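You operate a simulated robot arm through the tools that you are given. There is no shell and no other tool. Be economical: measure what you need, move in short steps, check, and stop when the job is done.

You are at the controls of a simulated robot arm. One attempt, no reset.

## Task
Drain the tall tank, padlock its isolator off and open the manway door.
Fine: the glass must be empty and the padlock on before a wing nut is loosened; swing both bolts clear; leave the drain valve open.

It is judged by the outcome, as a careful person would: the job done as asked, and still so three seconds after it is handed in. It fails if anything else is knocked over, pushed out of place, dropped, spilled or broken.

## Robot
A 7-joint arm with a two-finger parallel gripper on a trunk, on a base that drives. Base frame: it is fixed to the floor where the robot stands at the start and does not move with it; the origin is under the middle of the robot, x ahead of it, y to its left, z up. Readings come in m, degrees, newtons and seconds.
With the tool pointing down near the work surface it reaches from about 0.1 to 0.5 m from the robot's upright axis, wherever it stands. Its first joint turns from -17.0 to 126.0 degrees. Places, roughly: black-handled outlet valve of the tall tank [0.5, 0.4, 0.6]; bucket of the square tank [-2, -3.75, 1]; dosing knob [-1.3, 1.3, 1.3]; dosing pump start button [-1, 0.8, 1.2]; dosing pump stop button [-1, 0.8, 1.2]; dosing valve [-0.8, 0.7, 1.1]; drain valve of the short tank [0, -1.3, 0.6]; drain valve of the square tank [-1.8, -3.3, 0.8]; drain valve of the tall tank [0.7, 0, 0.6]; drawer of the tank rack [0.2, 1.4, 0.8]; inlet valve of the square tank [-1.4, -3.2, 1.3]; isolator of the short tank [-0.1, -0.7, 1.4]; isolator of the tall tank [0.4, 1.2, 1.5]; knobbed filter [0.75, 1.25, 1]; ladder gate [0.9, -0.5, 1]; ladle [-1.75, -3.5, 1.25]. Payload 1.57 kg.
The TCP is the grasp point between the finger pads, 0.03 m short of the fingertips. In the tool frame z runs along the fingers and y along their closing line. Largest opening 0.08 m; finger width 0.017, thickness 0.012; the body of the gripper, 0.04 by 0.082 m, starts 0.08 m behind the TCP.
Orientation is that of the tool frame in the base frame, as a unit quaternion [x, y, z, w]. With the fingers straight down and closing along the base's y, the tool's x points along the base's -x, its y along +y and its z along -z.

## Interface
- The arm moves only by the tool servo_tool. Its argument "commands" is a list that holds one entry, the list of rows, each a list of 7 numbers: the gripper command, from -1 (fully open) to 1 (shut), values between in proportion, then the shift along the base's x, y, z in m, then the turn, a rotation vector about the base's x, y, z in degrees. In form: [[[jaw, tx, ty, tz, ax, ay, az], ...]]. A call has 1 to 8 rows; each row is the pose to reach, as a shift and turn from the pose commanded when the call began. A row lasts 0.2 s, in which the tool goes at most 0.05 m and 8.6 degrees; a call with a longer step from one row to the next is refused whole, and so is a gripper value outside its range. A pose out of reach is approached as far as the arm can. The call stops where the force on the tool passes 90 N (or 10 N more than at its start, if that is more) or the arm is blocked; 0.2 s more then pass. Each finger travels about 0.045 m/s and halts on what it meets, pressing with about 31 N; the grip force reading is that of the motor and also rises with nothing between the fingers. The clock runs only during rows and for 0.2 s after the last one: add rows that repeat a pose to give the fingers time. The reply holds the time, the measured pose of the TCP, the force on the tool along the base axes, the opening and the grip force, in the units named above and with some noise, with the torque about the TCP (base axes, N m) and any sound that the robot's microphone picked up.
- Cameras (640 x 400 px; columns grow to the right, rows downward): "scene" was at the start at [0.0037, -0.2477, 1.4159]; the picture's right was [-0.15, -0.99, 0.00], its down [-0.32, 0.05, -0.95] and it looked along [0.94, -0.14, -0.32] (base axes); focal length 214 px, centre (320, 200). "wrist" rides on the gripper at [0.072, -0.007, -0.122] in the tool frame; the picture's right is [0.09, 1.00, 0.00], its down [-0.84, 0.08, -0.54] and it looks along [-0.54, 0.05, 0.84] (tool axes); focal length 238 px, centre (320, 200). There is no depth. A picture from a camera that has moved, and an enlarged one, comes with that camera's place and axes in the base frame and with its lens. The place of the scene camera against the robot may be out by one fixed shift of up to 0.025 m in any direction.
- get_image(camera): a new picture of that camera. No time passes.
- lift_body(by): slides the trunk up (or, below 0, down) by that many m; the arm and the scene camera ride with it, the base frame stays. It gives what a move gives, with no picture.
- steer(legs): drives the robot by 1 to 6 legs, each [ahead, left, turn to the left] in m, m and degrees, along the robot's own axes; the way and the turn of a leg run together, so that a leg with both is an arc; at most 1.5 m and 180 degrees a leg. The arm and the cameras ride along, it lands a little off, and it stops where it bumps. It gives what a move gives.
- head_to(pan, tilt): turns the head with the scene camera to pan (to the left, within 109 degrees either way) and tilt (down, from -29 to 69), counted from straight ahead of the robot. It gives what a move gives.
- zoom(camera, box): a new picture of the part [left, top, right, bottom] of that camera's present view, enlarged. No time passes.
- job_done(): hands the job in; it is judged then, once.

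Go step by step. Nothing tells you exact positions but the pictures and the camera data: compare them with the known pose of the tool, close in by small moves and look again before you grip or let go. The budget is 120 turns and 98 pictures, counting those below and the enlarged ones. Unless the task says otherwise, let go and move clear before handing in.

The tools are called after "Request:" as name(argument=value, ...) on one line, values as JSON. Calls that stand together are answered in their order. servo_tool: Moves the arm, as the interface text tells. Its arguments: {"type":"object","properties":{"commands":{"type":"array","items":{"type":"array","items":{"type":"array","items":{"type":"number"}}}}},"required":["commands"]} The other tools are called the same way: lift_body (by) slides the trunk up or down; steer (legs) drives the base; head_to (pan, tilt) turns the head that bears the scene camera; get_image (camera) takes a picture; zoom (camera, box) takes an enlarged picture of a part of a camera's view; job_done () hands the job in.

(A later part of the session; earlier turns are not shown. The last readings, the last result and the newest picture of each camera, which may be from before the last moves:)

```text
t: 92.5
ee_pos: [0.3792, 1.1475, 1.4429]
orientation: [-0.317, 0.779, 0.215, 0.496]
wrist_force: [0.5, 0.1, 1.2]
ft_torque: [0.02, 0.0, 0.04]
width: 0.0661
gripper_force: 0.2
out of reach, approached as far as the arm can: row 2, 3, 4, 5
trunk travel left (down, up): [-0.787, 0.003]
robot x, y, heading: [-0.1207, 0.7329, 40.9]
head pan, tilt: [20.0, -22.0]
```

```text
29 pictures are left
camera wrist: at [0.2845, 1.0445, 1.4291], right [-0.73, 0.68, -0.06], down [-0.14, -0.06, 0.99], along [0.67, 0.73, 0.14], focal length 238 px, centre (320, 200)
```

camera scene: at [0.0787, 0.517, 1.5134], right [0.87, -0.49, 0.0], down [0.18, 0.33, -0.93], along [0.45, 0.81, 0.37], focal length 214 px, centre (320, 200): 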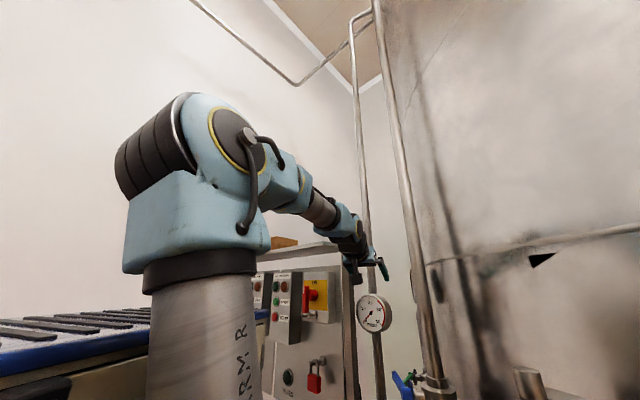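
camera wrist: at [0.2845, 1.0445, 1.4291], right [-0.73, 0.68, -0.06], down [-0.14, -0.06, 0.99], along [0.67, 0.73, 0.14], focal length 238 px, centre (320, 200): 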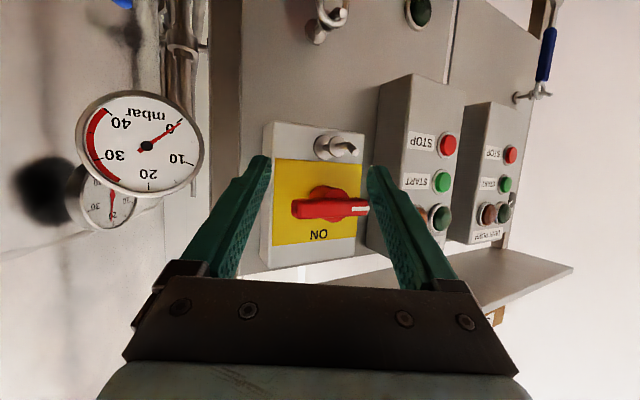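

Handle stays OFF. The isolator peg runs from (0.472, 1.252, 1.41) out to ≈(0.425, 1.236). Now lower the hand to see the padlock.

Request:
servo_tool(commands=[[[-1, -0.01, -0.01, -0.04, 0, 0, 0], [-1, -0.01, -0.01, -0.08, 0, 0, 0], [-1, -0.01, -0.01, -0.12, 0, 0, 0], [-1, -0.01, -0.01, -0.16, 0, 0, 0]]])

Request:
get_image(camera="wrist")

```text
t: 93.5
ee_pos: [0.3694, 1.1354, 1.2841]
orientation: [-0.316, 0.779, 0.212, 0.498]
wrist_force: [0.9, -0.3, -0.6]
ft_torque: [-0.01, 0.04, 0.01]
width: 0.0803
gripper_force: 0.0
trunk travel left (down, up): [-0.787, 0.003]
robot x, y, heading: [-0.1183, 0.7311, 41.3]
head pan, tilt: [20.0, -22.0]
```

```text
28 pictures are left
camera wrist: at [0.2738, 1.0329, 1.27], right [-0.73, 0.68, -0.07], down [-0.15, -0.06, 0.99], along [0.67, 0.73, 0.14], focal length 238 px, centre (320, 200)
```

wrist: 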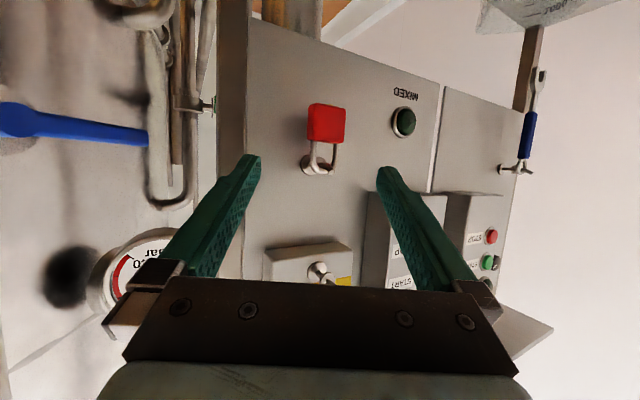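

Now the red padlock is in clear view, hanging on its peg at ≈(0.477, 1.255, 1.217), ~0.046 wide. I'll align the hand with the panel and approach.

Request:
servo_tool(commands=[[[-1, 0.0, 0.03, -0.01, 0, 0, -7], [-1, 0.01, 0.05, -0.02, 0, 0, -14], [-1, 0.02, 0.07, -0.03, 0, 0, -21]]])

Request:
get_image(camera="wrist")

```text
t: 94.3
ee_pos: [0.389, 1.2044, 1.2552]
orientation: [-0.167, 0.824, 0.118, 0.528]
wrist_force: [0.7, -0.8, 0.4]
ft_torque: [0.0, 0.01, 0.01]
width: 0.0802
gripper_force: 0.1
trunk travel left (down, up): [-0.787, 0.003]
robot x, y, heading: [-0.1214, 0.7345, 41.0]
head pan, tilt: [20.0, -22.0]
```

```text
27 pictures are left
camera wrist: at [0.2633, 1.1422, 1.24], right [-0.43, 0.9, -0.07], down [-0.16, 0.0, 0.99], along [0.89, 0.44, 0.14], focal length 238 px, centre (320, 200)
```

wrist: 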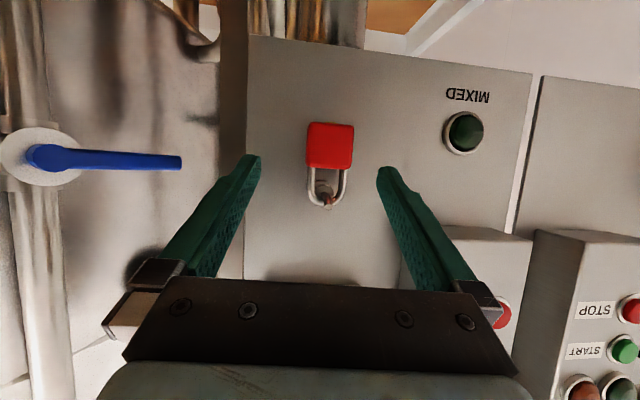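

Nicely aligned. Advance and close gently on the padlock body.

Request:
servo_tool(commands=[[[-1, 0.0, 0.01, 0.0, 0, 0, 0], [-1, 0.035, 0.027, -0.016, 0, 0, 0], [-1, 0.06, 0.039, -0.027, 0, 0, 0], [-1, 0.077, 0.046, -0.034, 0, 0, 0], [0.2, 0.077, 0.046, -0.034, 0, 0, 0], [0.6, 0.077, 0.046, -0.034, 0, 0, 0], [0.6, 0.077, 0.046, -0.034, 0, 0, 0]]])

Request:
get_image(camera="wrist")

```text
t: 95.9
ee_pos: [0.4682, 1.2517, 1.2187]
orientation: [-0.167, 0.825, 0.118, 0.527]
wrist_force: [-0.1, -0.3, -0.1]
ft_torque: [-0.02, 0.01, -0.02]
width: 0.044
gripper_force: 18.9
trunk travel left (down, up): [-0.787, 0.003]
robot x, y, heading: [-0.1163, 0.727, 41.2]
head pan, tilt: [20.0, -22.0]
```

```text
26 pictures are left
camera wrist: at [0.3417, 1.1909, 1.2045], right [-0.44, 0.9, -0.07], down [-0.16, 0.0, 0.99], along [0.89, 0.44, 0.14], focal length 238 px, centre (320, 200)
```

wrist: 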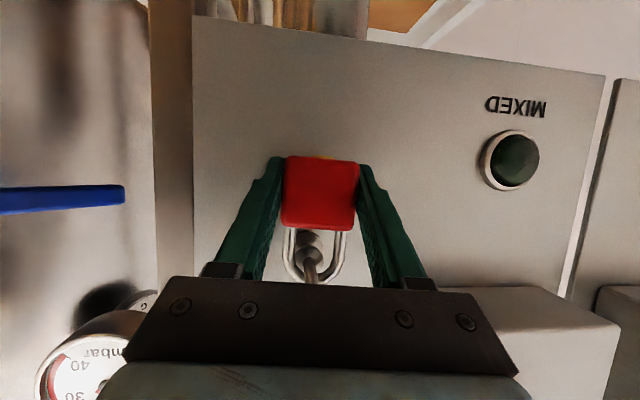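

Gripped. Look closely at peg and shackle before lifting it off.

Request:
zoom(camera="wrist", box=[250, 140, 390, 300])

```text
2.50 times, centred on (320, 220) of wrist
camera zoom: at [0.3417, 1.1909, 1.2045], right [-0.44, 0.9, -0.07], down [-0.16, 0.0, 0.99], along [0.89, 0.44, 0.14], focal length 596 px, centre (320, 150)
```

zoom: 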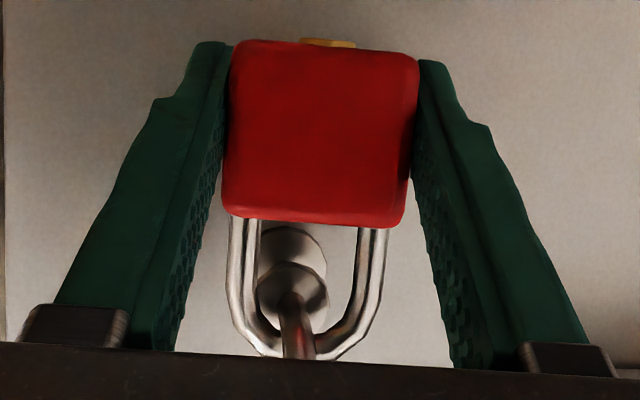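

The peg is a straight stub. Lift 1 cm and draw the padlock straight off along the panel normal.

Request:
servo_tool(commands=[[[0.6, 0, 0, 0.006, 0, 0, 0], [0.6, 0, 0, 0.01, 0, 0, 0], [0.6, -0.0235, -0.0085, 0.01, 0, 0, 0], [0.6, -0.047, -0.017, 0.01, 0, 0, 0], [0.6, -0.0705, -0.0255, 0.01, 0, 0, 0], [0.6, -0.094, -0.034, 0.01, 0, 0, 0]]])

Request:
get_image(camera="wrist")

```text
t: 97.3
ee_pos: [0.375, 1.2198, 1.2306]
orientation: [-0.168, 0.825, 0.118, 0.527]
wrist_force: [-0.3, 0.4, -0.5]
ft_torque: [0.0, -0.04, -0.01]
width: 0.0433
gripper_force: 30.8
trunk travel left (down, up): [-0.787, 0.003]
robot x, y, heading: [-0.1182, 0.7286, 41.0]
head pan, tilt: [20.0, -22.0]
```

```text
24 pictures are left
camera wrist: at [0.2481, 1.1569, 1.216], right [-0.44, 0.9, -0.07], down [-0.16, 0.0, 0.99], along [0.89, 0.44, 0.14], focal length 238 px, centre (320, 200)
```

wrist: 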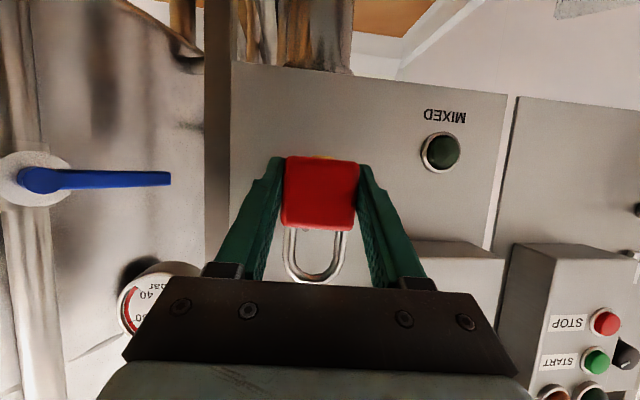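

Padlock is free and held. Raise to the isolator peg's height.

Request:
servo_tool(commands=[[[0.7, 0, 0, 0.036, 0, 0, 0], [0.7, 0, 0, 0.072, 0, 0, 0], [0.7, 0, 0, 0.108, 0, 0, 0], [0.7, 0, 0, 0.144, 0, 0, 0]]])

Request:
get_image(camera="wrist")

Request:
head_to(pan=25, tilt=5)

Request:
zoom(camera="scene", box=[220, 120, 420, 280])

```text
t: 98.3
ee_pos: [0.3747, 1.2203, 1.3758]
orientation: [-0.168, 0.824, 0.118, 0.528]
wrist_force: [-0.3, 0.3, -1.5]
ft_torque: [-0.02, -0.01, 0.0]
width: 0.0437
gripper_force: 31.3
trunk travel left (down, up): [-0.787, 0.003]
robot x, y, heading: [-0.1207, 0.7286, 40.8]
head pan, tilt: [20.0, -22.0]
```

```text
23 pictures are left
camera wrist: at [0.2484, 1.1578, 1.3619], right [-0.44, 0.9, -0.07], down [-0.16, 0.0, 0.99], along [0.89, 0.44, 0.14], focal length 238 px, centre (320, 200)
```

wrist: 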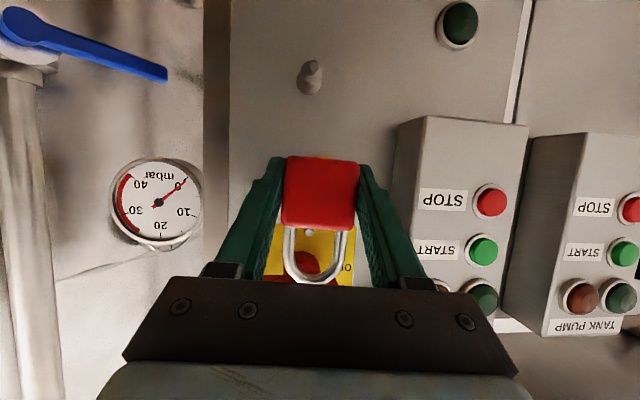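

```text
t: 99.2
ee_pos: [0.3746, 1.2191, 1.3769]
orientation: [-0.169, 0.824, 0.119, 0.527]
wrist_force: [-0.3, 0.2, -0.8]
ft_torque: [0.0, -0.01, 0.01]
width: 0.0436
gripper_force: 30.8
trunk travel left (down, up): [-0.787, 0.003]
robot x, y, heading: [-0.1174, 0.7312, 41.1]
head pan, tilt: [25.0, 5.0]
```

```text
2.50 times, centred on (320, 200) of scene
camera zoom: at [-0.0006, 0.5838, 1.4737], right [0.91, -0.41, 0.0], down [-0.04, -0.08, -1.0], along [0.41, 0.91, -0.09], focal length 536 px, centre (320, 200)
```

zoom: 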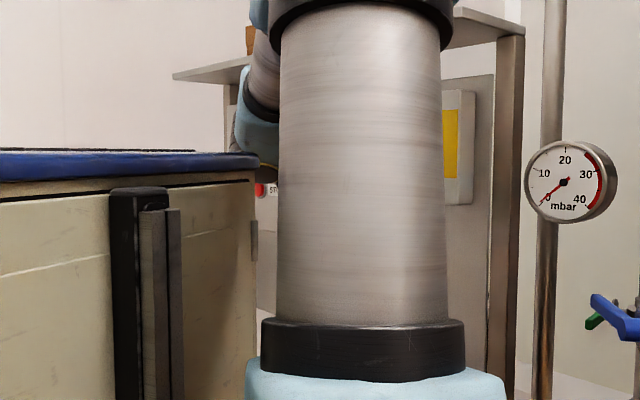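

The peg tip seems visible inside the shackle. Zoom to verify alignment before pushing on.

Request:
zoom(camera="wrist", box=[250, 200, 390, 300])

```text
4.00 times, centred on (320, 250) of wrist
camera zoom: at [0.2482, 1.1578, 1.3615], right [-0.44, 0.9, -0.07], down [-0.16, 0.0, 0.99], along [0.89, 0.44, 0.14], focal length 953 px, centre (320, 0)
```

zoom: 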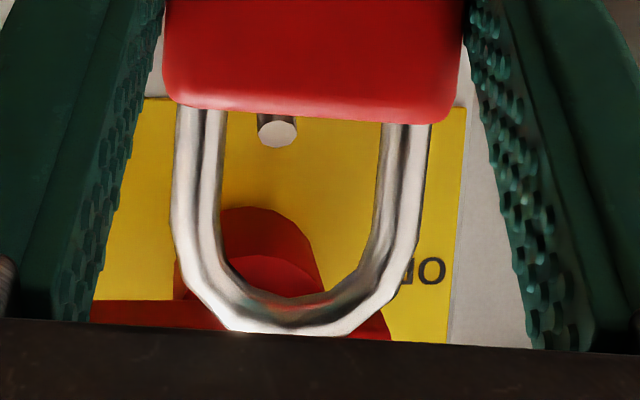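

The peg tip is right inside the shackle opening. Push on along the normal, then lower onto the peg.

Request:
servo_tool(commands=[[[0.7, 0.0188, 0.0068, 0, 0, 0, 0], [0.7, 0.0376, 0.0136, 0, 0, 0, 0], [0.7, 0.0564, 0.0204, 0, 0, 0, 0], [0.7, 0.066, 0.024, 0, 0, 0, 0]]])

Request:
zoom(camera="wrist", box=[250, 200, 390, 300])

```text
t: 100.2
ee_pos: [0.4368, 1.2446, 1.3771]
orientation: [-0.17, 0.824, 0.119, 0.527]
wrist_force: [-20.1, -4.1, -1.3]
ft_torque: [0.09, -0.43, -0.31]
width: 0.0437
gripper_force: 30.8
trunk travel left (down, up): [-0.787, 0.003]
robot x, y, heading: [-0.1201, 0.7301, 40.8]
head pan, tilt: [25.0, 5.0]
```

```text
4.00 times, centred on (320, 250) of wrist
camera zoom: at [0.3111, 1.1818, 1.3614], right [-0.44, 0.9, -0.07], down [-0.16, -0.01, 0.99], along [0.88, 0.45, 0.14], focal length 953 px, centre (320, 0)
```

zoom: 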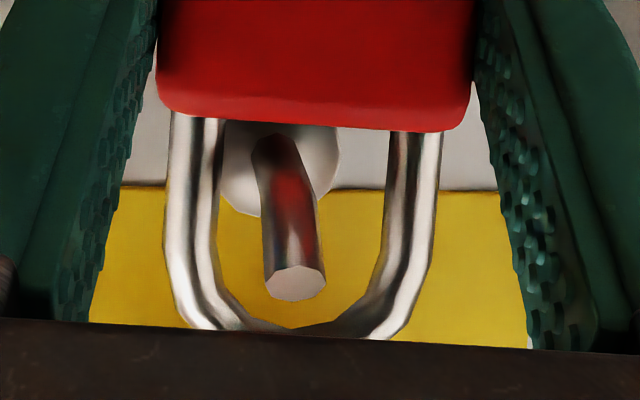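

The peg is through the shackle. Ease back a touch, lower onto the peg and release.

Request:
servo_tool(commands=[[[0.7, -0.006, -0.002, 0, 0, 0, 0], [0.7, -0.006, -0.002, -0.006, 0, 0, 0], [0.7, -0.006, -0.002, -0.011, 0, 0, 0]]])

Request:
zoom(camera="wrist", box=[250, 200, 390, 300])

```text
t: 101.0
ee_pos: [0.434, 1.2405, 1.364]
orientation: [-0.168, 0.824, 0.119, 0.527]
wrist_force: [-0.7, -0.8, -1.8]
ft_torque: [-0.02, 0.04, -0.01]
width: 0.0435
gripper_force: 30.6
trunk travel left (down, up): [-0.787, 0.003]
robot x, y, heading: [-0.1223, 0.7322, 41.0]
head pan, tilt: [25.0, 5.0]
```

```text
4.00 times, centred on (320, 250) of wrist
camera zoom: at [0.3082, 1.1791, 1.3493], right [-0.44, 0.9, -0.07], down [-0.16, 0.0, 0.99], along [0.89, 0.44, 0.14], focal length 953 px, centre (320, 0)
```

zoom: 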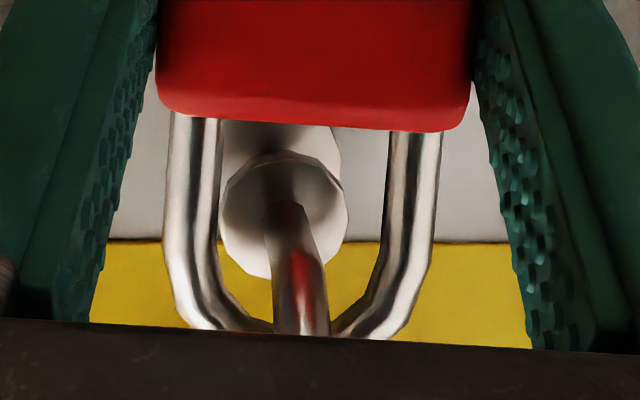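

Request:
servo_tool(commands=[[[0.7, 0, 0, -0.004, 0, 0, 0], [0.0, 0, 0, -0.004, 0, 0, 0], [-0.6, 0, 0, -0.004, 0, 0, 0], [-1, 0, 0, -0.004, 0, 0, 0], [-1, -0.025, -0.011, 0.006, 0, 0, 0], [-1, -0.05, -0.022, 0.016, 0, 0, 0], [-1, -0.09, -0.04, 0.026, 0, 0, 0]]])

Request:
get_image(camera="wrist")

```text
t: 102.6
ee_pos: [0.3435, 1.2044, 1.3922]
orientation: [-0.168, 0.824, 0.119, 0.527]
wrist_force: [1.3, 0.4, 0.4]
ft_torque: [0.0, -0.01, -0.04]
width: 0.0801
gripper_force: 0.2
trunk travel left (down, up): [-0.787, 0.003]
robot x, y, heading: [-0.1187, 0.7289, 41.0]
head pan, tilt: [25.0, 5.0]
```

```text
18 pictures are left
camera wrist: at [0.2165, 1.1417, 1.3771], right [-0.44, 0.9, -0.07], down [-0.16, 0.0, 0.99], along [0.89, 0.44, 0.14], focal length 238 px, centre (320, 200)
```

wrist: 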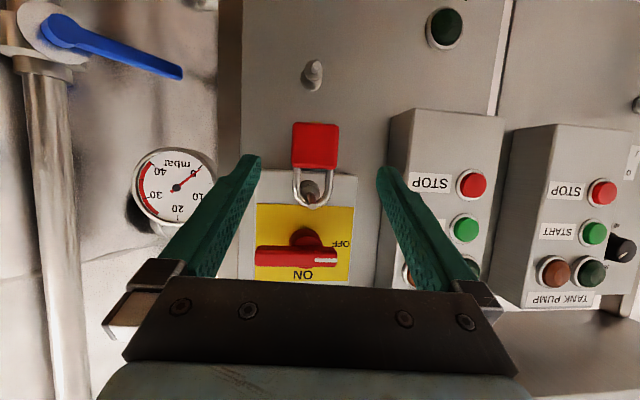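

Padlock is on the peg with the handle OFF. Now fold the hand back and up before driving back to the manway.

Request:
servo_tool(commands=[[[-1, -0.03, -0.03, 0.0, 0, 0, 5], [-1, -0.055, -0.065, 0.01, 0, 0, 11], [-1, -0.08, -0.1, 0.02, 0, 0, 17]]])

Request:
servo_tool(commands=[[[-1, 0, -0.01, 0.03, -5.2, 6, 0], [-1, -0.01, -0.02, 0.06, -10.5, 12.1, 0], [-1, -0.01, -0.03, 0.09, -15.7, 18.1, 0], [-1, -0.02, -0.04, 0.11, -21, 24.2, 0], [-1, -0.02, -0.05, 0.13, -26.2, 30.2, 0], [-1, -0.03, -0.06, 0.15, -31.5, 36.2, 0], [-1, -0.03, -0.07, 0.16, -36.7, 42.3, 0], [-1, -0.04, -0.075, 0.17, -42, 48.3, 0]]])

```text
t: 103.4
ee_pos: [0.2785, 1.148, 1.4184]
orientation: [-0.281, 0.785, 0.207, 0.512]
wrist_force: [0.3, -0.5, -0.1]
ft_torque: [-0.01, 0.0, 0.04]
width: 0.0799
gripper_force: 0.1
out of reach, approached as far as the arm can: row 3
trunk travel left (down, up): [-0.787, 0.003]
robot x, y, heading: [-0.1212, 0.7316, 40.8]
head pan, tilt: [25.0, 5.0]
```

```text
t: 105.2
ee_pos: [0.2319, 1.0565, 1.5706]
orientation: [-0.342, 0.94, 0.006, 0.01]
wrist_force: [0.1, -0.3, 0.4]
ft_torque: [-0.01, -0.07, 0.04]
width: 0.0797
gripper_force: 0.1
out of reach, approached as far as the arm can: row 1, 2
trunk travel left (down, up): [-0.787, 0.003]
robot x, y, heading: [-0.1211, 0.7293, 41.1]
head pan, tilt: [25.0, 5.0]
```

Arm is in travel pose. Drive back: turn right 41° and strafe right in front of the wing nuts.

Request:
steer(legs=[[0.037, -0.15, -41]])

Request:
steer(legs=[[0.0, -0.37, 0]])

Request:
get_image(camera="wrist")

```text
t: 107.6
ee_pos: [0.4475, 0.6148, 1.57]
orientation: [0.015, 1.0, 0.001, 0.012]
wrist_force: [-0.1, 0.0, 0.3]
ft_torque: [0.0, 0.01, -0.04]
width: 0.0801
gripper_force: 0.1
trunk travel left (down, up): [-0.787, 0.003]
robot x, y, heading: [-0.032, 0.6007, -0.8]
head pan, tilt: [25.0, 5.0]
```

```text
t: 109.9
ee_pos: [0.4409, 0.2373, 1.5692]
orientation: [0.017, 1.0, 0.002, 0.012]
wrist_force: [-0.5, -0.1, 0.1]
ft_torque: [0.0, -0.04, 0.02]
width: 0.0802
gripper_force: 0.0
trunk travel left (down, up): [-0.787, 0.003]
robot x, y, heading: [-0.0394, 0.2272, -1.3]
head pan, tilt: [25.0, 5.0]
```

```text
17 pictures are left
camera wrist: at [0.366, 0.2354, 1.6903], right [-0.06, 1.0, 0.0], down [0.83, 0.05, 0.56], along [0.56, 0.03, -0.83], focal length 238 px, centre (320, 200)
```

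wrist: 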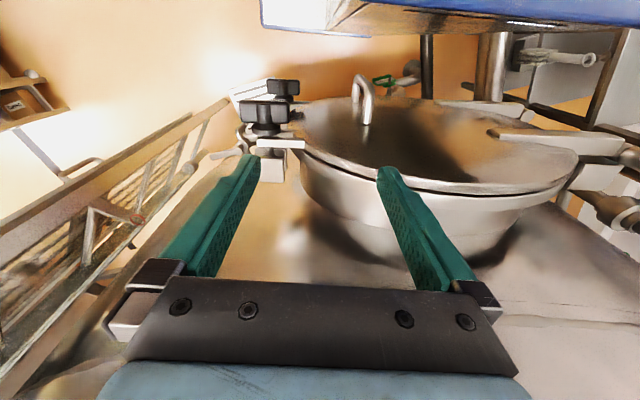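

Upper nut at ≈(0.446, 0.168, 1.36). I'll close the fingers and go above its left wing (pressing it down turns the nut counter-clockwise).

Request:
servo_tool(commands=[[[1, 0, -0.02, -0.03, 0, 0, 0], [1, 0.0, -0.04, -0.06, 0, 0, 0], [1, 0.002, -0.042, -0.09, 0, 0, 0], [1, 0.002, -0.042, -0.12, 0, 0, 0], [1, 0.002, -0.042, -0.14, 0, 0, 0]]])

Request:
get_image(camera="wrist")

```text
t: 111.1
ee_pos: [0.441, 0.1988, 1.4311]
orientation: [0.018, 1.0, 0.002, 0.012]
wrist_force: [-0.3, 0.1, 0.1]
ft_torque: [0.03, -0.03, 0.0]
width: 0.0002
gripper_force: 14.7
trunk travel left (down, up): [-0.787, 0.003]
robot x, y, heading: [-0.0393, 0.23, -0.9]
head pan, tilt: [25.0, 5.0]
```

```text
16 pictures are left
camera wrist: at [0.3657, 0.1941, 1.5509], right [-0.06, 1.0, 0.0], down [0.82, 0.05, 0.56], along [0.56, 0.03, -0.83], focal length 238 px, centre (320, 200)
```

wrist: 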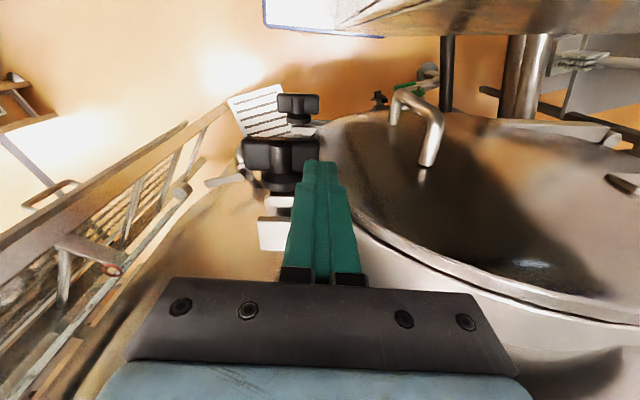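

Nut centre (0.450, 0.164, 1.357), wings ±0.032 horizontal. Shift right 1 cm and press the left wing down.

Request:
servo_tool(commands=[[[1, 0.009, -0.01, 0, 0, 0, 0], [1, 0.009, -0.01, -0.025, 0, 0, 0], [1, 0.009, -0.01, -0.04, 0, 0, 0], [1, 0.009, -0.01, -0.055, 0, 0, 0], [1, 0.009, -0.01, -0.067, 0, 0, 0], [1, 0.009, -0.01, -0.078, 0, 0, 0]]])

Request:
get_image(camera="wrist")

```text
t: 112.5
ee_pos: [0.4504, 0.1881, 1.3527]
orientation: [0.017, 1.0, 0.002, 0.012]
wrist_force: [0.0, 0.6, 0.4]
ft_torque: [0.01, 0.04, 0.01]
width: 0.0001
gripper_force: 21.3
trunk travel left (down, up): [-0.787, 0.003]
robot x, y, heading: [-0.0404, 0.2313, -1.2]
head pan, tilt: [25.0, 5.0]
```

```text
15 pictures are left
camera wrist: at [0.3765, 0.1837, 1.4718], right [-0.06, 1.0, 0.0], down [0.83, 0.05, 0.56], along [0.56, 0.03, -0.83], focal length 238 px, centre (320, 200)
```

wrist: 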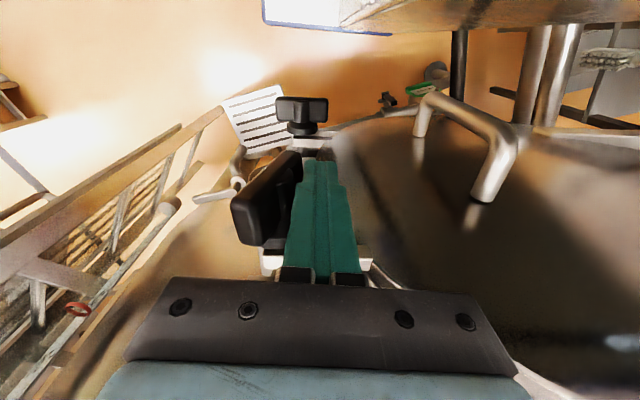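

The nut turned a quarter with little resistance. I'll run a cycle: up, over to the right of the upright wing, push it left, press down again (half a turn each).

Request:
servo_tool(commands=[[[1, 0, 0, 0.035, 0, 0, 0], [1, 0, 0, 0.07, 0, 0, 0], [1, 0, -0.044, 0.07, 0, 0, 0], [1, 0, -0.07, 0.046, 0, 0, 0], [1, 0, -0.03, 0.046, 0, 0, 0], [1, 0, 0.006, 0.044, 0, 0, 0], [1, 0, 0.003, 0.022, 0, 0, 0], [1, 0, 0, 0, 0, 0, 0]]])

Request:
servo_tool(commands=[[[1, 0, 0, 0.035, 0, 0, 0], [1, 0, 0, 0.07, 0, 0, 0], [1, 0, -0.044, 0.07, 0, 0, 0], [1, 0, -0.07, 0.046, 0, 0, 0], [1, 0, -0.03, 0.046, 0, 0, 0], [1, 0, 0.006, 0.044, 0, 0, 0], [1, 0, 0.003, 0.022, 0, 0, 0], [1, 0, 0, 0, 0, 0, 0]]])

Request:
get_image(camera="wrist")

```text
t: 113.9
ee_pos: [0.4515, 0.1494, 1.3995]
orientation: [0.033, 0.999, -0.013, 0.013]
wrist_force: [-10.6, -42.4, 11.7]
ft_torque: [-0.51, 0.22, 0.4]
width: 0.0001
gripper_force: 21.3
trunk travel left (down, up): [-0.787, 0.003]
robot x, y, heading: [-0.0385, 0.2291, -1.4]
head pan, tilt: [25.0, 5.0]
stopped in row 6: the force on the tool passed its limit at 115 N (the readings are from after the stop); the commanded pose is now the measured one
```

```text
t: 115.7
ee_pos: [0.4504, 0.1603, 1.4144]
orientation: [0.029, 0.999, -0.012, 0.032]
wrist_force: [-17.8, -0.4, 42.0]
ft_torque: [0.19, 0.8, 0.07]
width: 0.0
gripper_force: 21.7
trunk travel left (down, up): [-0.787, 0.003]
robot x, y, heading: [-0.043, 0.231, -1.0]
head pan, tilt: [25.0, 5.0]
stopped in row 8: the force on the tool passed its limit at 108 N (the readings are from after the stop); the commanded pose is now the measured one
```

```text
14 pictures are left
camera wrist: at [0.3728, 0.1614, 1.5318], right [-0.03, 1.0, -0.03], down [0.8, 0.04, 0.59], along [0.59, 0.0, -0.81], focal length 238 px, centre (320, 200)
```

wrist: 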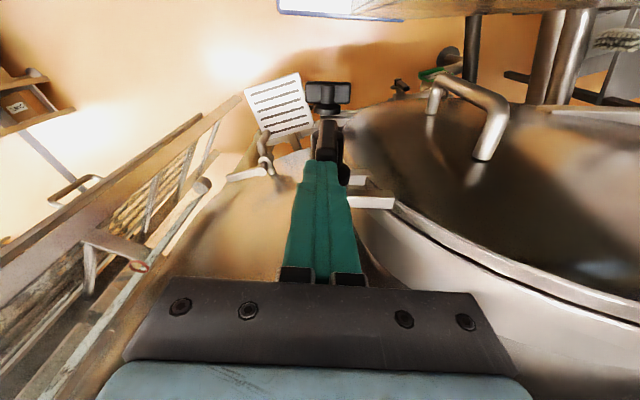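

It now stops at upright – a quarter turn loosens it. I go to its left side and swing the bolt out to the right (−y).

Request:
servo_tool(commands=[[[1, 0, 0, 0.02, 0, 0, 0], [1, -0.004, 0.04, 0.02, 0, 0, 0], [1, -0.004, 0.05, -0.01, 0, 0, 0], [1, -0.004, 0.05, -0.045, 0, 0, 0], [1, -0.004, 0.03, -0.045, 0, 0, 0]]])

```text
t: 116.9
ee_pos: [0.454, 0.1904, 1.3652]
orientation: [0.028, 0.999, -0.011, 0.028]
wrist_force: [0.6, 0.8, -0.8]
ft_torque: [0.0, -0.01, 0.0]
width: 0.0
gripper_force: 21.1
trunk travel left (down, up): [-0.787, 0.003]
robot x, y, heading: [-0.0392, 0.2342, -1.0]
head pan, tilt: [25.0, 5.0]
```

Request:
servo_tool(commands=[[[1, -0.006, -0.025, 0, 0, 0, 0], [1, -0.0075, -0.045, 0, 0, 0, 0], [1, 0, -0.065, 0, 0, 0, 0], [1, 0.013, -0.082, 0, 0, 0, 0], [1, 0.03, -0.095, 0, 0, 0, 0], [1, 0.049, -0.103, 0, 0, 0, 0]]])

Request:
get_image(camera="wrist")

```text
t: 118.3
ee_pos: [0.4958, 0.0877, 1.3654]
orientation: [0.029, 0.999, -0.011, 0.025]
wrist_force: [-34.5, 9.7, -2.4]
ft_torque: [0.24, 0.53, -0.28]
width: 0.0
gripper_force: 21.0
trunk travel left (down, up): [-0.787, 0.003]
robot x, y, heading: [-0.0398, 0.2296, -1.0]
head pan, tilt: [25.0, 5.0]
```

```text
13 pictures are left
camera wrist: at [0.4186, 0.0893, 1.4832], right [-0.03, 1.0, -0.03], down [0.81, 0.04, 0.58], along [0.58, 0.0, -0.81], focal length 238 px, centre (320, 200)
```

wrist: 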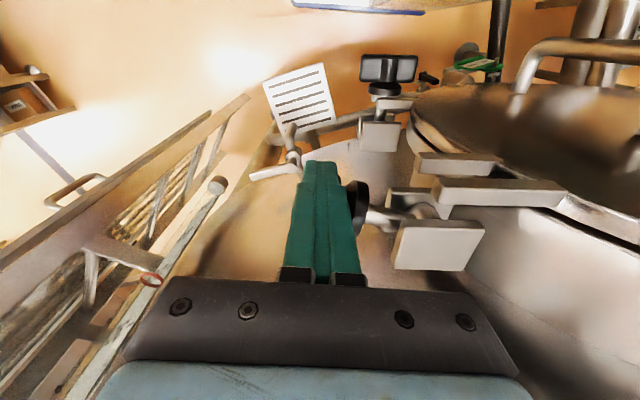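

The upper bolt has swung out to the right. Next the lower nut at ≈(0.457, 0.166, 1.145): retreat, tilt the tool slightly forward, and lower.

Request:
servo_tool(commands=[[[1, -0.04, 0, 0, 0, 0, 0], [1, -0.075, 0.01, 0, 0, 0, 0], [1, -0.075, 0.05, 0, 0, -7, 0], [1, -0.07, 0.09, 0, 0, -14, 0], [1, -0.06, 0.103, 0, 0, -20, 0]]])

Request:
lift_body(by=-0.14)

Request:
get_image(camera="wrist")

```text
t: 119.5
ee_pos: [0.457, 0.1968, 1.3624]
orientation: [0.03, 0.979, -0.006, 0.201]
wrist_force: [-1.8, -0.5, 0.4]
ft_torque: [0.03, 0.03, -0.01]
width: 0.0
gripper_force: 21.2
out of reach, approached as far as the arm can: row 4, 5
trunk travel left (down, up): [-0.787, 0.003]
robot x, y, heading: [-0.0356, 0.2289, -1.2]
head pan, tilt: [25.0, 5.0]
```

```text
t: 121.2
ee_pos: [0.4559, 0.1973, 1.223]
orientation: [0.032, 0.979, -0.008, 0.2]
wrist_force: [-0.1, 0.0, 1.2]
ft_torque: [-0.01, -0.02, 0.03]
width: 0.0
gripper_force: 21.6
trunk travel left (down, up): [-0.647, 0.143]
robot x, y, heading: [-0.0383, 0.2287, -1.2]
head pan, tilt: [25.0, 5.0]
```

```text
12 pictures are left
camera wrist: at [0.3432, 0.1981, 1.3068], right [-0.02, 1.0, -0.04], down [0.56, 0.04, 0.83], along [0.83, 0.0, -0.56], focal length 238 px, centre (320, 200)
```

wrist: 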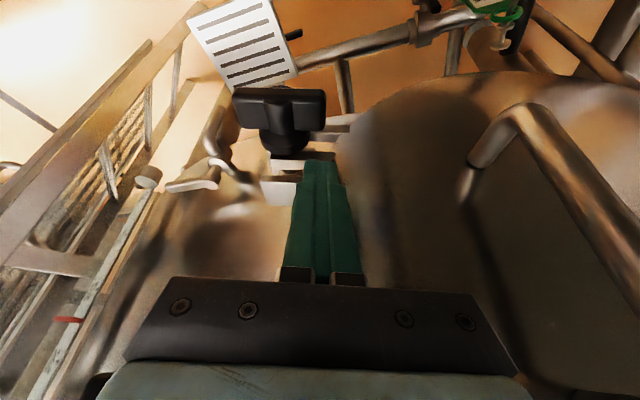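

Shift slightly right/back above the left wing and press down.

Request:
servo_tool(commands=[[[1, -0.011, -0.008, 0, 0, 0, 0], [1, -0.011, -0.008, -0.02, 0, 0, 0]]])

```text
t: 121.8
ee_pos: [0.4545, 0.1923, 1.2013]
orientation: [0.031, 0.979, -0.007, 0.199]
wrist_force: [0.1, -0.2, -0.4]
ft_torque: [-0.01, -0.02, -0.03]
width: 0.0001
gripper_force: 21.2
out of reach, approached as far as the arm can: row 1, 2
trunk travel left (down, up): [-0.647, 0.143]
robot x, y, heading: [-0.0368, 0.2333, -1.1]
head pan, tilt: [25.0, 5.0]
```

Request:
servo_tool(commands=[[[1, -0.006, -0.003, 0, 0, 6, 0], [1, -0.01, -0.003, -0.005, 0, 12, 0]]])

```text
t: 122.4
ee_pos: [0.4446, 0.19, 1.1959]
orientation: [0.03, 0.995, -0.01, 0.097]
wrist_force: [-0.5, 0.9, 0.0]
ft_torque: [0.03, -0.03, 0.05]
width: 0.0002
gripper_force: 21.9
trunk travel left (down, up): [-0.647, 0.143]
robot x, y, heading: [-0.0386, 0.2342, -1.3]
head pan, tilt: [25.0, 5.0]
```

Request:
servo_tool(commands=[[[1, 0.003, 0, -0.015, 0, 0, 0], [1, 0.003, 0, -0.028, 0, 0, 0], [1, 0.003, 0, -0.04, 0, 0, 0], [1, 0.003, 0, -0.052, 0, 0, 0]]])

Request:
get_image(camera="wrist")

```text
t: 123.4
ee_pos: [0.4481, 0.1896, 1.1446]
orientation: [0.03, 0.995, -0.009, 0.096]
wrist_force: [-1.2, 0.5, -0.4]
ft_torque: [-0.02, 0.02, 0.01]
width: 0.0001
gripper_force: 21.4
trunk travel left (down, up): [-0.647, 0.143]
robot x, y, heading: [-0.0448, 0.2305, -1.3]
head pan, tilt: [25.0, 5.0]
```

```text
11 pictures are left
camera wrist: at [0.3542, 0.1903, 1.2503], right [-0.03, 1.0, -0.03], down [0.72, 0.04, 0.69], along [0.69, 0.0, -0.72], focal length 238 px, centre (320, 200)
```

wrist: 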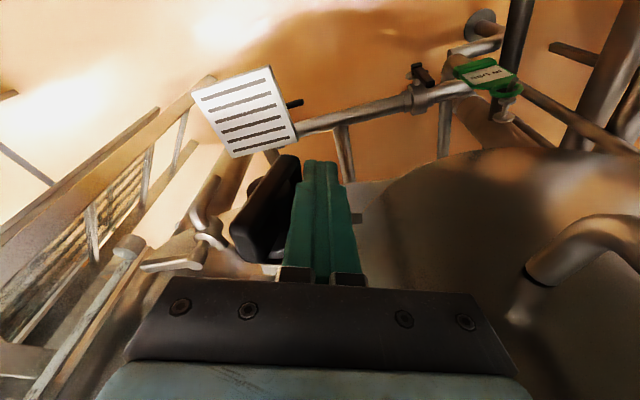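

The lower nut is turned upright too. Push it over to the right along its arc, leaning the hand back to stay clear of the upper bolt.

Request:
servo_tool(commands=[[[1, -0.002, -0.02, 0.005, 0, 0, 0], [1, -0.004, -0.042, 0.01, 0, -3, 0], [1, 0.002, -0.063, 0.012, 0, -7, 0], [1, 0.013, -0.08, 0.012, 0, -12, 0], [1, 0.029, -0.093, 0.012, 0, -16, 0], [1, 0.045, -0.101, 0.012, 0, -18, 0]]])

Request:
get_image(camera="wrist")

```text
t: 124.8
ee_pos: [0.4856, 0.0926, 1.1551]
orientation: [0.03, 0.969, -0.005, 0.246]
wrist_force: [-49.0, 27.7, 2.0]
ft_torque: [0.62, 1.06, 0.19]
width: 0.0
gripper_force: 21.5
trunk travel left (down, up): [-0.647, 0.143]
robot x, y, heading: [-0.0397, 0.2304, -1.3]
head pan, tilt: [25.0, 5.0]
```

```text
10 pictures are left
camera wrist: at [0.3648, 0.0923, 1.2285], right [-0.02, 1.0, -0.04], down [0.48, 0.04, 0.88], along [0.88, 0.0, -0.48], focal length 238 px, centre (320, 200)
```

wrist: 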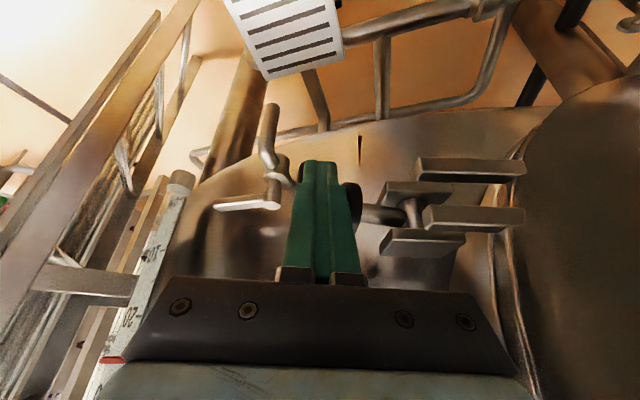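

Both bolts are swung out. Now I need room for the door to swing, so I'll back the robot straight away from the tank (hand moves back with it).

Request:
steer(legs=[[-0.3, 0, 1]])

Request:
get_image(camera="wrist")

```text
t: 126.0
ee_pos: [0.4219, 0.105, 1.1581]
orientation: [0.023, 0.967, -0.004, 0.254]
wrist_force: [0.4, 0.2, 0.8]
ft_torque: [0.04, 0.02, -0.03]
width: 0.0
gripper_force: 20.8
trunk travel left (down, up): [-0.647, 0.143]
robot x, y, heading: [-0.1113, 0.2376, 0.1]
head pan, tilt: [25.0, 5.0]
stopped in leg 1: the robot was blocked; the commanded pose is now the measured one
```

```text
9 pictures are left
camera wrist: at [0.301, 0.105, 1.2298], right [-0.04, 1.0, -0.04], down [0.47, 0.05, 0.88], along [0.88, 0.01, -0.47], focal length 238 px, centre (320, 200)
```

wrist: 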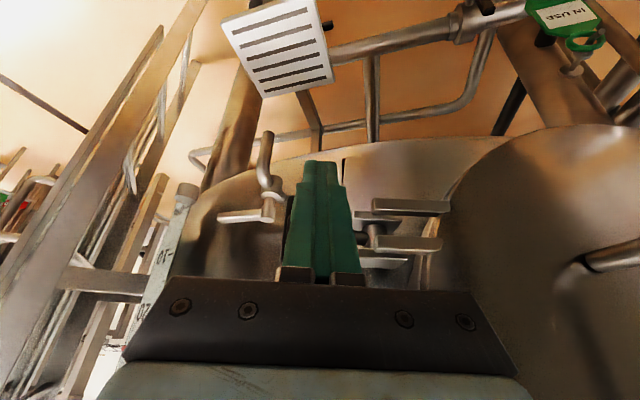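

Rear is blocked again, but I have 7 cm more room. The handle is vertical: bar at ≈(0.42, 0.308), z 1.19–1.33. I'll raise, go above it with the tool down and open, to grip it and crack the door open.

Request:
lift_body(by=0.14)

Request:
servo_tool(commands=[[[1, 0, 0.025, 0.04, 0, 7, 0], [1, 0, 0.05, 0.08, 0, 14, 0], [0, 0, 0.085, 0.11, 0, 21, 0], [-1, 0, 0.12, 0.13, 0, 28, 0], [-1, 0, 0.155, 0.13, 0, 28, 0], [-1, 0, 0.185, 0.13, 0, 28, 0], [-1, 0, 0.203, 0.13, 0, 28, 0]]])

Request:
get_image(camera="wrist")

```text
t: 127.7
ee_pos: [0.4238, 0.1067, 1.2987]
orientation: [0.023, 0.967, -0.004, 0.254]
wrist_force: [-0.1, -0.5, 0.1]
ft_torque: [-0.01, 0.05, 0.01]
width: 0.0002
gripper_force: 21.2
trunk travel left (down, up): [-0.787, 0.003]
robot x, y, heading: [-0.1104, 0.2375, 0.3]
head pan, tilt: [25.0, 5.0]
```

```text
t: 129.3
ee_pos: [0.4226, 0.3073, 1.4293]
orientation: [0.021, 1.0, -0.008, 0.013]
wrist_force: [-0.5, -0.4, -0.9]
ft_torque: [0.02, -0.03, -0.02]
width: 0.08
gripper_force: 0.1
trunk travel left (down, up): [-0.787, 0.003]
robot x, y, heading: [-0.1105, 0.2369, 0.1]
head pan, tilt: [25.0, 5.0]
```

```text
8 pictures are left
camera wrist: at [0.3481, 0.307, 1.5492], right [-0.05, 1.0, -0.02], down [0.83, 0.05, 0.56], along [0.56, 0.01, -0.83], focal length 238 px, centre (320, 200)
```

wrist: 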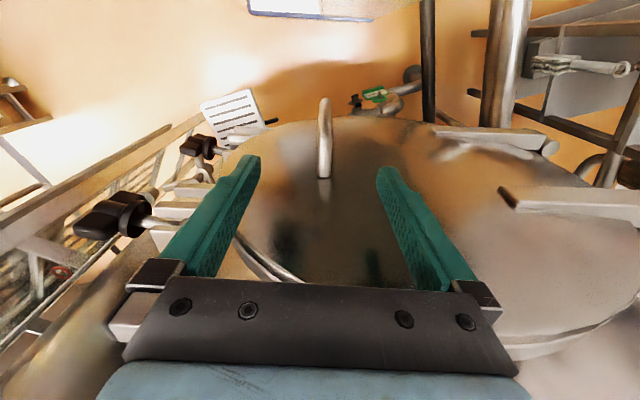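

The handle is exactly between the fingers. Lower over it and close.

Request:
servo_tool(commands=[[[-1, 0, 0.005, -0.04, 0, 0, 0], [-1, 0, 0.005, -0.08, 0, 0, 0], [-1, 0, 0.005, -0.125, 0, 0, 0], [0.5, 0, 0.005, -0.125, 0, 0, 0], [0.9, 0, 0.005, -0.125, 0, 0, 0], [0.9, 0, 0.005, -0.125, 0, 0, 0], [0.9, 0, 0.005, -0.125, 0, 0, 0]]])

```text
t: 130.9
ee_pos: [0.4244, 0.3106, 1.3037]
orientation: [0.022, 1.0, -0.01, 0.011]
wrist_force: [-5.0, -14.6, 0.7]
ft_torque: [0.38, -0.1, -0.02]
width: 0.0169
gripper_force: 11.5
trunk travel left (down, up): [-0.787, 0.003]
robot x, y, heading: [-0.1157, 0.2388, 0.2]
head pan, tilt: [25.0, 5.0]
```

Gripped. Pull the door open along its arc in small steps.

Request:
servo_tool(commands=[[[0.9, -0.014, 0.003, 0, 0, 0, -2], [0.9, -0.028, 0.007, 0, 0, 0, -4], [0.9, -0.042, 0.011, 0, 0, 0, -6], [0.9, -0.055, 0.016, 0, 0, 0, -8]]])

```text
t: 131.9
ee_pos: [0.3669, 0.3228, 1.3038]
orientation: [0.092, 0.996, -0.011, 0.009]
wrist_force: [-16.9, -53.6, -7.5]
ft_torque: [0.81, -0.75, -0.03]
width: 0.0165
gripper_force: 32.0
trunk travel left (down, up): [-0.787, 0.003]
robot x, y, heading: [-0.1133, 0.2393, -0.1]
head pan, tilt: [25.0, 5.0]
```

The door moves. Adjust the arc slightly and continue.

Request:
servo_tool(commands=[[[0.9, -0.013, -0.001, 0, 0, 0, -2], [0.9, -0.027, 0.003, 0, 0, 0, -4], [0.9, -0.04, 0.008, 0, 0, 0, -6], [0.9, -0.053, 0.013, 0, 0, 0, -8]]])

```text
t: 132.4
ee_pos: [0.3675, 0.3236, 1.3063]
orientation: [0.117, 0.993, -0.004, 0.017]
wrist_force: [48.4, -14.1, 2.5]
ft_torque: [2.48, 5.92, 1.03]
width: 0.0157
gripper_force: 31.6
trunk travel left (down, up): [-0.787, 0.003]
robot x, y, heading: [-0.1094, 0.2397, 0.2]
head pan, tilt: [25.0, 5.0]
stopped in row 2: the force on the tool passed its limit at 109 N (the readings are from after the stop); the commanded pose is now the measured one
```

The hand camera met my own deck rim, so from here the door only opens ~8°. Plan: leave it slightly ajar, re-position the robot to the right (turned right so the door's sweep is free) and push the door open from its inner side. Ease back to ~6°, release and rise.

Request:
servo_tool(commands=[[[0.9, 0.012, -0.001, 0, 0, 0, 2], [-1, 0.012, -0.001, 0, 0, 0, 2], [-1, 0.012, -0.001, 0, 0, 0, 2], [-1, 0.012, -0.001, 0.04, 0, 0, 4], [-1, 0.012, -0.001, 0.085, 0, 0, 7], [-1, 0.012, -0.001, 0.13, 0, 0, 10], [-1, 0.012, -0.02, 0.17, 0, 0, 10]]])

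Request:
get_image(camera="wrist")

```text
t: 134.0
ee_pos: [0.3717, 0.3074, 1.4781]
orientation: [0.027, 0.999, -0.003, 0.017]
wrist_force: [-0.2, -0.4, -0.1]
ft_torque: [-0.01, 0.03, -0.01]
width: 0.08
gripper_force: 0.1
trunk travel left (down, up): [-0.787, 0.003]
robot x, y, heading: [-0.1087, 0.2365, 0.3]
head pan, tilt: [25.0, 5.0]
```

```text
7 pictures are left
camera wrist: at [0.2961, 0.3053, 1.5957], right [-0.04, 1.0, -0.01], down [0.82, 0.04, 0.57], along [0.57, 0.01, -0.82], focal length 238 px, centre (320, 200)
```

wrist: 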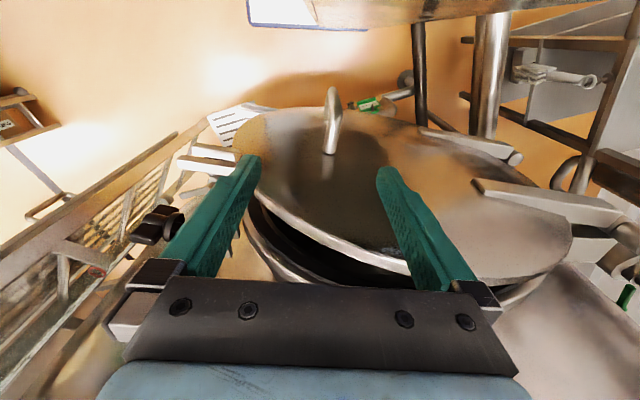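

The door is ajar by ~6° with a clear gap. Now re-position: strafe right, then turn right in small arcs.

Request:
steer(legs=[[0.0, -0.2, 0]])

Request:
steer(legs=[[0.065, -0.02, -10]])

```text
t: 135.4
ee_pos: [0.4124, 0.1872, 1.4769]
orientation: [0.039, 0.999, -0.003, 0.017]
wrist_force: [0.5, 0.4, 0.0]
ft_torque: [0.02, 0.05, -0.02]
width: 0.0802
gripper_force: 0.2
trunk travel left (down, up): [-0.787, 0.003]
robot x, y, heading: [-0.0726, 0.1288, -1.4]
head pan, tilt: [25.0, 5.0]
stopped in leg 1: the robot was blocked; the commanded pose is now the measured one
```

```text
t: 136.5
ee_pos: [0.476, 0.0771, 1.475]
orientation: [0.123, 0.992, -0.005, 0.017]
wrist_force: [1.3, -0.4, 0.7]
ft_torque: [0.0, -0.01, 0.04]
width: 0.08
gripper_force: 0.1
trunk travel left (down, up): [-0.787, 0.003]
robot x, y, heading: [-0.0118, 0.1068, -11.2]
head pan, tilt: [25.0, 5.0]
```

Request:
steer(legs=[[0.03, -0.1, -3], [0.03, -0.1, -7]])

Request:
get_image(camera="wrist")

```text
t: 137.7
ee_pos: [0.4838, 0.0711, 1.4756]
orientation: [0.103, 0.995, -0.004, 0.016]
wrist_force: [-0.6, 0.4, 0.0]
ft_torque: [0.02, 0.0, 0.0]
width: 0.0801
gripper_force: 0.1
trunk travel left (down, up): [-0.787, 0.003]
robot x, y, heading: [-0.0053, 0.0792, -8.6]
head pan, tilt: [25.0, 5.0]
stopped in leg 1: the robot was blocked; the commanded pose is now the measured one
```

```text
6 pictures are left
camera wrist: at [0.4094, 0.083, 1.5954], right [0.12, 0.99, -0.01], down [0.82, -0.09, 0.57], along [0.57, -0.07, -0.82], focal length 238 px, centre (320, 200)
```

wrist: 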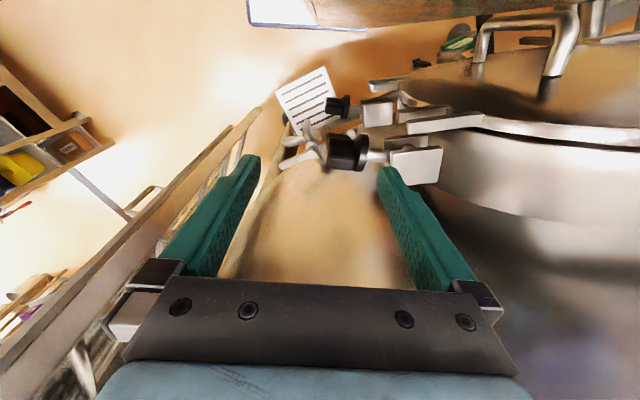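

Blocked again. I need to see what's at my right-rear.

Request:
head_to(pan=-105, tilt=50)

Request:
get_image(camera="scene")

```text
t: 139.8
ee_pos: [0.4858, 0.0729, 1.4768]
orientation: [0.104, 0.994, -0.004, 0.017]
wrist_force: [-0.8, 0.0, 0.6]
ft_torque: [0.01, 0.01, 0.02]
width: 0.0801
gripper_force: 0.0
trunk travel left (down, up): [-0.787, 0.003]
robot x, y, heading: [-0.0062, 0.0806, -8.7]
head pan, tilt: [-105.0, 50.0]
```

```text
5 pictures are left
camera scene: at [-0.1576, -0.2097, 1.4037], right [-0.92, 0.4, 0.0], down [0.31, 0.7, -0.64], along [-0.26, -0.59, -0.77], focal length 214 px, centre (320, 200)
```

scene: 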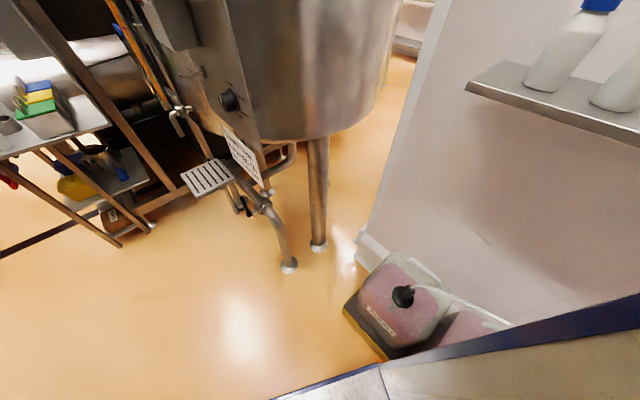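

Jerrycans on a tray stand behind-right, so that side is out. Better: back off further to the left-rear where there is room, and pull the door with the arm stretched out.

Request:
steer(legs=[[-0.1, 0.21, 8.7]])

Request:
steer(legs=[[-0.15, 0.09, 0]])

```text
t: 141.6
ee_pos: [0.3969, 0.3677, 1.4757]
orientation: [0.027, 0.999, -0.003, 0.017]
wrist_force: [0.7, 0.2, 0.4]
ft_torque: [0.03, 0.03, 0.01]
width: 0.0803
gripper_force: 0.1
trunk travel left (down, up): [-0.787, 0.003]
robot x, y, heading: [-0.0863, 0.3026, 0.1]
head pan, tilt: [-105.0, 50.0]
```

```text
t: 142.9
ee_pos: [0.3204, 0.4533, 1.475]
orientation: [0.007, 1.0, -0.002, 0.015]
wrist_force: [-0.7, 1.2, -0.7]
ft_torque: [-0.01, -0.01, 0.03]
width: 0.0803
gripper_force: 0.0
trunk travel left (down, up): [-0.787, 0.003]
robot x, y, heading: [-0.1577, 0.3659, 2.5]
head pan, tilt: [-105.0, 50.0]
stopped in leg 1: the robot was blocked; the commanded pose is now the measured one
```

Request:
steer(legs=[[0.03, 0.1, -2.5]])

Request:
steer(legs=[[-0.18, 0.0, 0]])

```text
t: 144.1
ee_pos: [0.3512, 0.5309, 1.4767]
orientation: [0.028, 0.999, -0.003, 0.016]
wrist_force: [0.3, -0.7, -1.2]
ft_torque: [0.01, 0.01, 0.0]
width: 0.0798
gripper_force: 0.0
trunk travel left (down, up): [-0.787, 0.003]
robot x, y, heading: [-0.1327, 0.4632, -0.1]
head pan, tilt: [-105.0, 50.0]
```

```text
t: 145.1
ee_pos: [0.2942, 0.5409, 1.4768]
orientation: [0.023, 1.0, -0.004, 0.018]
wrist_force: [-0.1, 1.0, 0.2]
ft_torque: [0.0, -0.01, 0.02]
width: 0.0801
gripper_force: 0.1
trunk travel left (down, up): [-0.787, 0.003]
robot x, y, heading: [-0.1866, 0.4712, 0.5]
head pan, tilt: [-105.0, 50.0]
stopped in leg 1: the robot was blocked; the commanded pose is now the measured one
```

From here the hand would run out of room. New idea: go to the right side turned −28°, which clears both the cans and the door's sweep. First turn while moving right.

Request:
steer(legs=[[0.145, -0.22, -28]])

Request:
steer(legs=[[0.19, -0.147, 0]])

```text
t: 146.5
ee_pos: [0.3655, 0.2781, 1.4788]
orientation: [0.161, 0.987, -0.006, 0.019]
wrist_force: [0.1, 0.2, 0.0]
ft_torque: [0.04, -0.03, 0.01]
width: 0.0801
gripper_force: 0.0
trunk travel left (down, up): [-0.787, 0.003]
robot x, y, heading: [-0.1151, 0.3436, -15.5]
head pan, tilt: [-105.0, 50.0]
stopped in leg 1: the robot was blocked; the commanded pose is now the measured one
```

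```text
t: 148.2
ee_pos: [0.4787, 0.1351, 1.477]
orientation: [0.153, 0.988, -0.007, 0.017]
wrist_force: [0.5, 0.9, -0.4]
ft_torque: [0.0, 0.01, -0.01]
width: 0.08
gripper_force: 0.0
trunk travel left (down, up): [-0.787, 0.003]
robot x, y, heading: [-0.0054, 0.1934, -14.4]
head pan, tilt: [-105.0, 50.0]
stopped in leg 1: the robot was blocked; the commanded pose is now the measured one
```

Request:
steer(legs=[[-0.08, 0.0, 0]])

Request:
steer(legs=[[0.0, -0.03, -13]])

```text
t: 149.3
ee_pos: [0.4105, 0.157, 1.4765]
orientation: [0.151, 0.988, -0.006, 0.017]
wrist_force: [0.5, -0.1, 0.0]
ft_torque: [0.0, -0.01, 0.0]
width: 0.0799
gripper_force: 0.0
trunk travel left (down, up): [-0.787, 0.003]
robot x, y, heading: [-0.0793, 0.2139, -14.0]
head pan, tilt: [-105.0, 50.0]
stopped in leg 1: the robot was blocked; the commanded pose is now the measured one
```

```text
t: 150.5
ee_pos: [0.3955, 0.0273, 1.4765]
orientation: [0.254, 0.967, -0.008, 0.017]
wrist_force: [0.3, 0.9, 0.8]
ft_torque: [-0.02, 0.01, 0.0]
width: 0.0801
gripper_force: 0.1
trunk travel left (down, up): [-0.787, 0.003]
robot x, y, heading: [-0.0685, 0.1803, -26.2]
head pan, tilt: [-105.0, 50.0]
```

Request:
steer(legs=[[0.03, -0.07, -1], [0.11, -0.06, -1]])

Request:
get_image(camera="wrist")

```text
t: 152.4
ee_pos: [0.4557, -0.1702, 1.4774]
orientation: [0.271, 0.962, -0.009, 0.017]
wrist_force: [0.7, -0.2, -0.2]
ft_torque: [0.0, 0.01, -0.05]
width: 0.0799
gripper_force: 0.2
trunk travel left (down, up): [-0.787, 0.003]
robot x, y, heading: [-0.0037, -0.0029, -28.0]
head pan, tilt: [-105.0, 50.0]
```

```text
4 pictures are left
camera wrist: at [0.387, -0.1348, 1.5965], right [0.44, 0.9, -0.01], down [0.74, -0.35, 0.57], along [0.51, -0.26, -0.82], focal length 238 px, centre (320, 200)
```

wrist: 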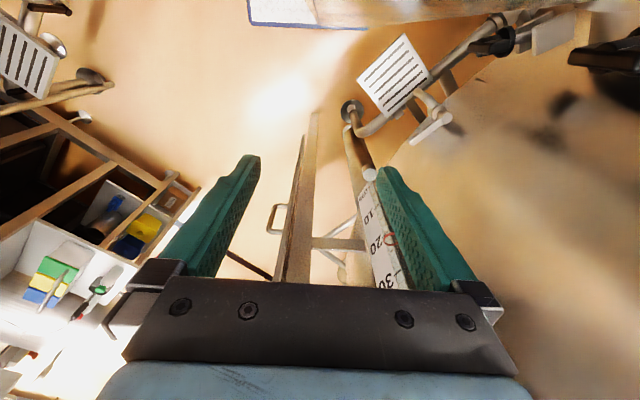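

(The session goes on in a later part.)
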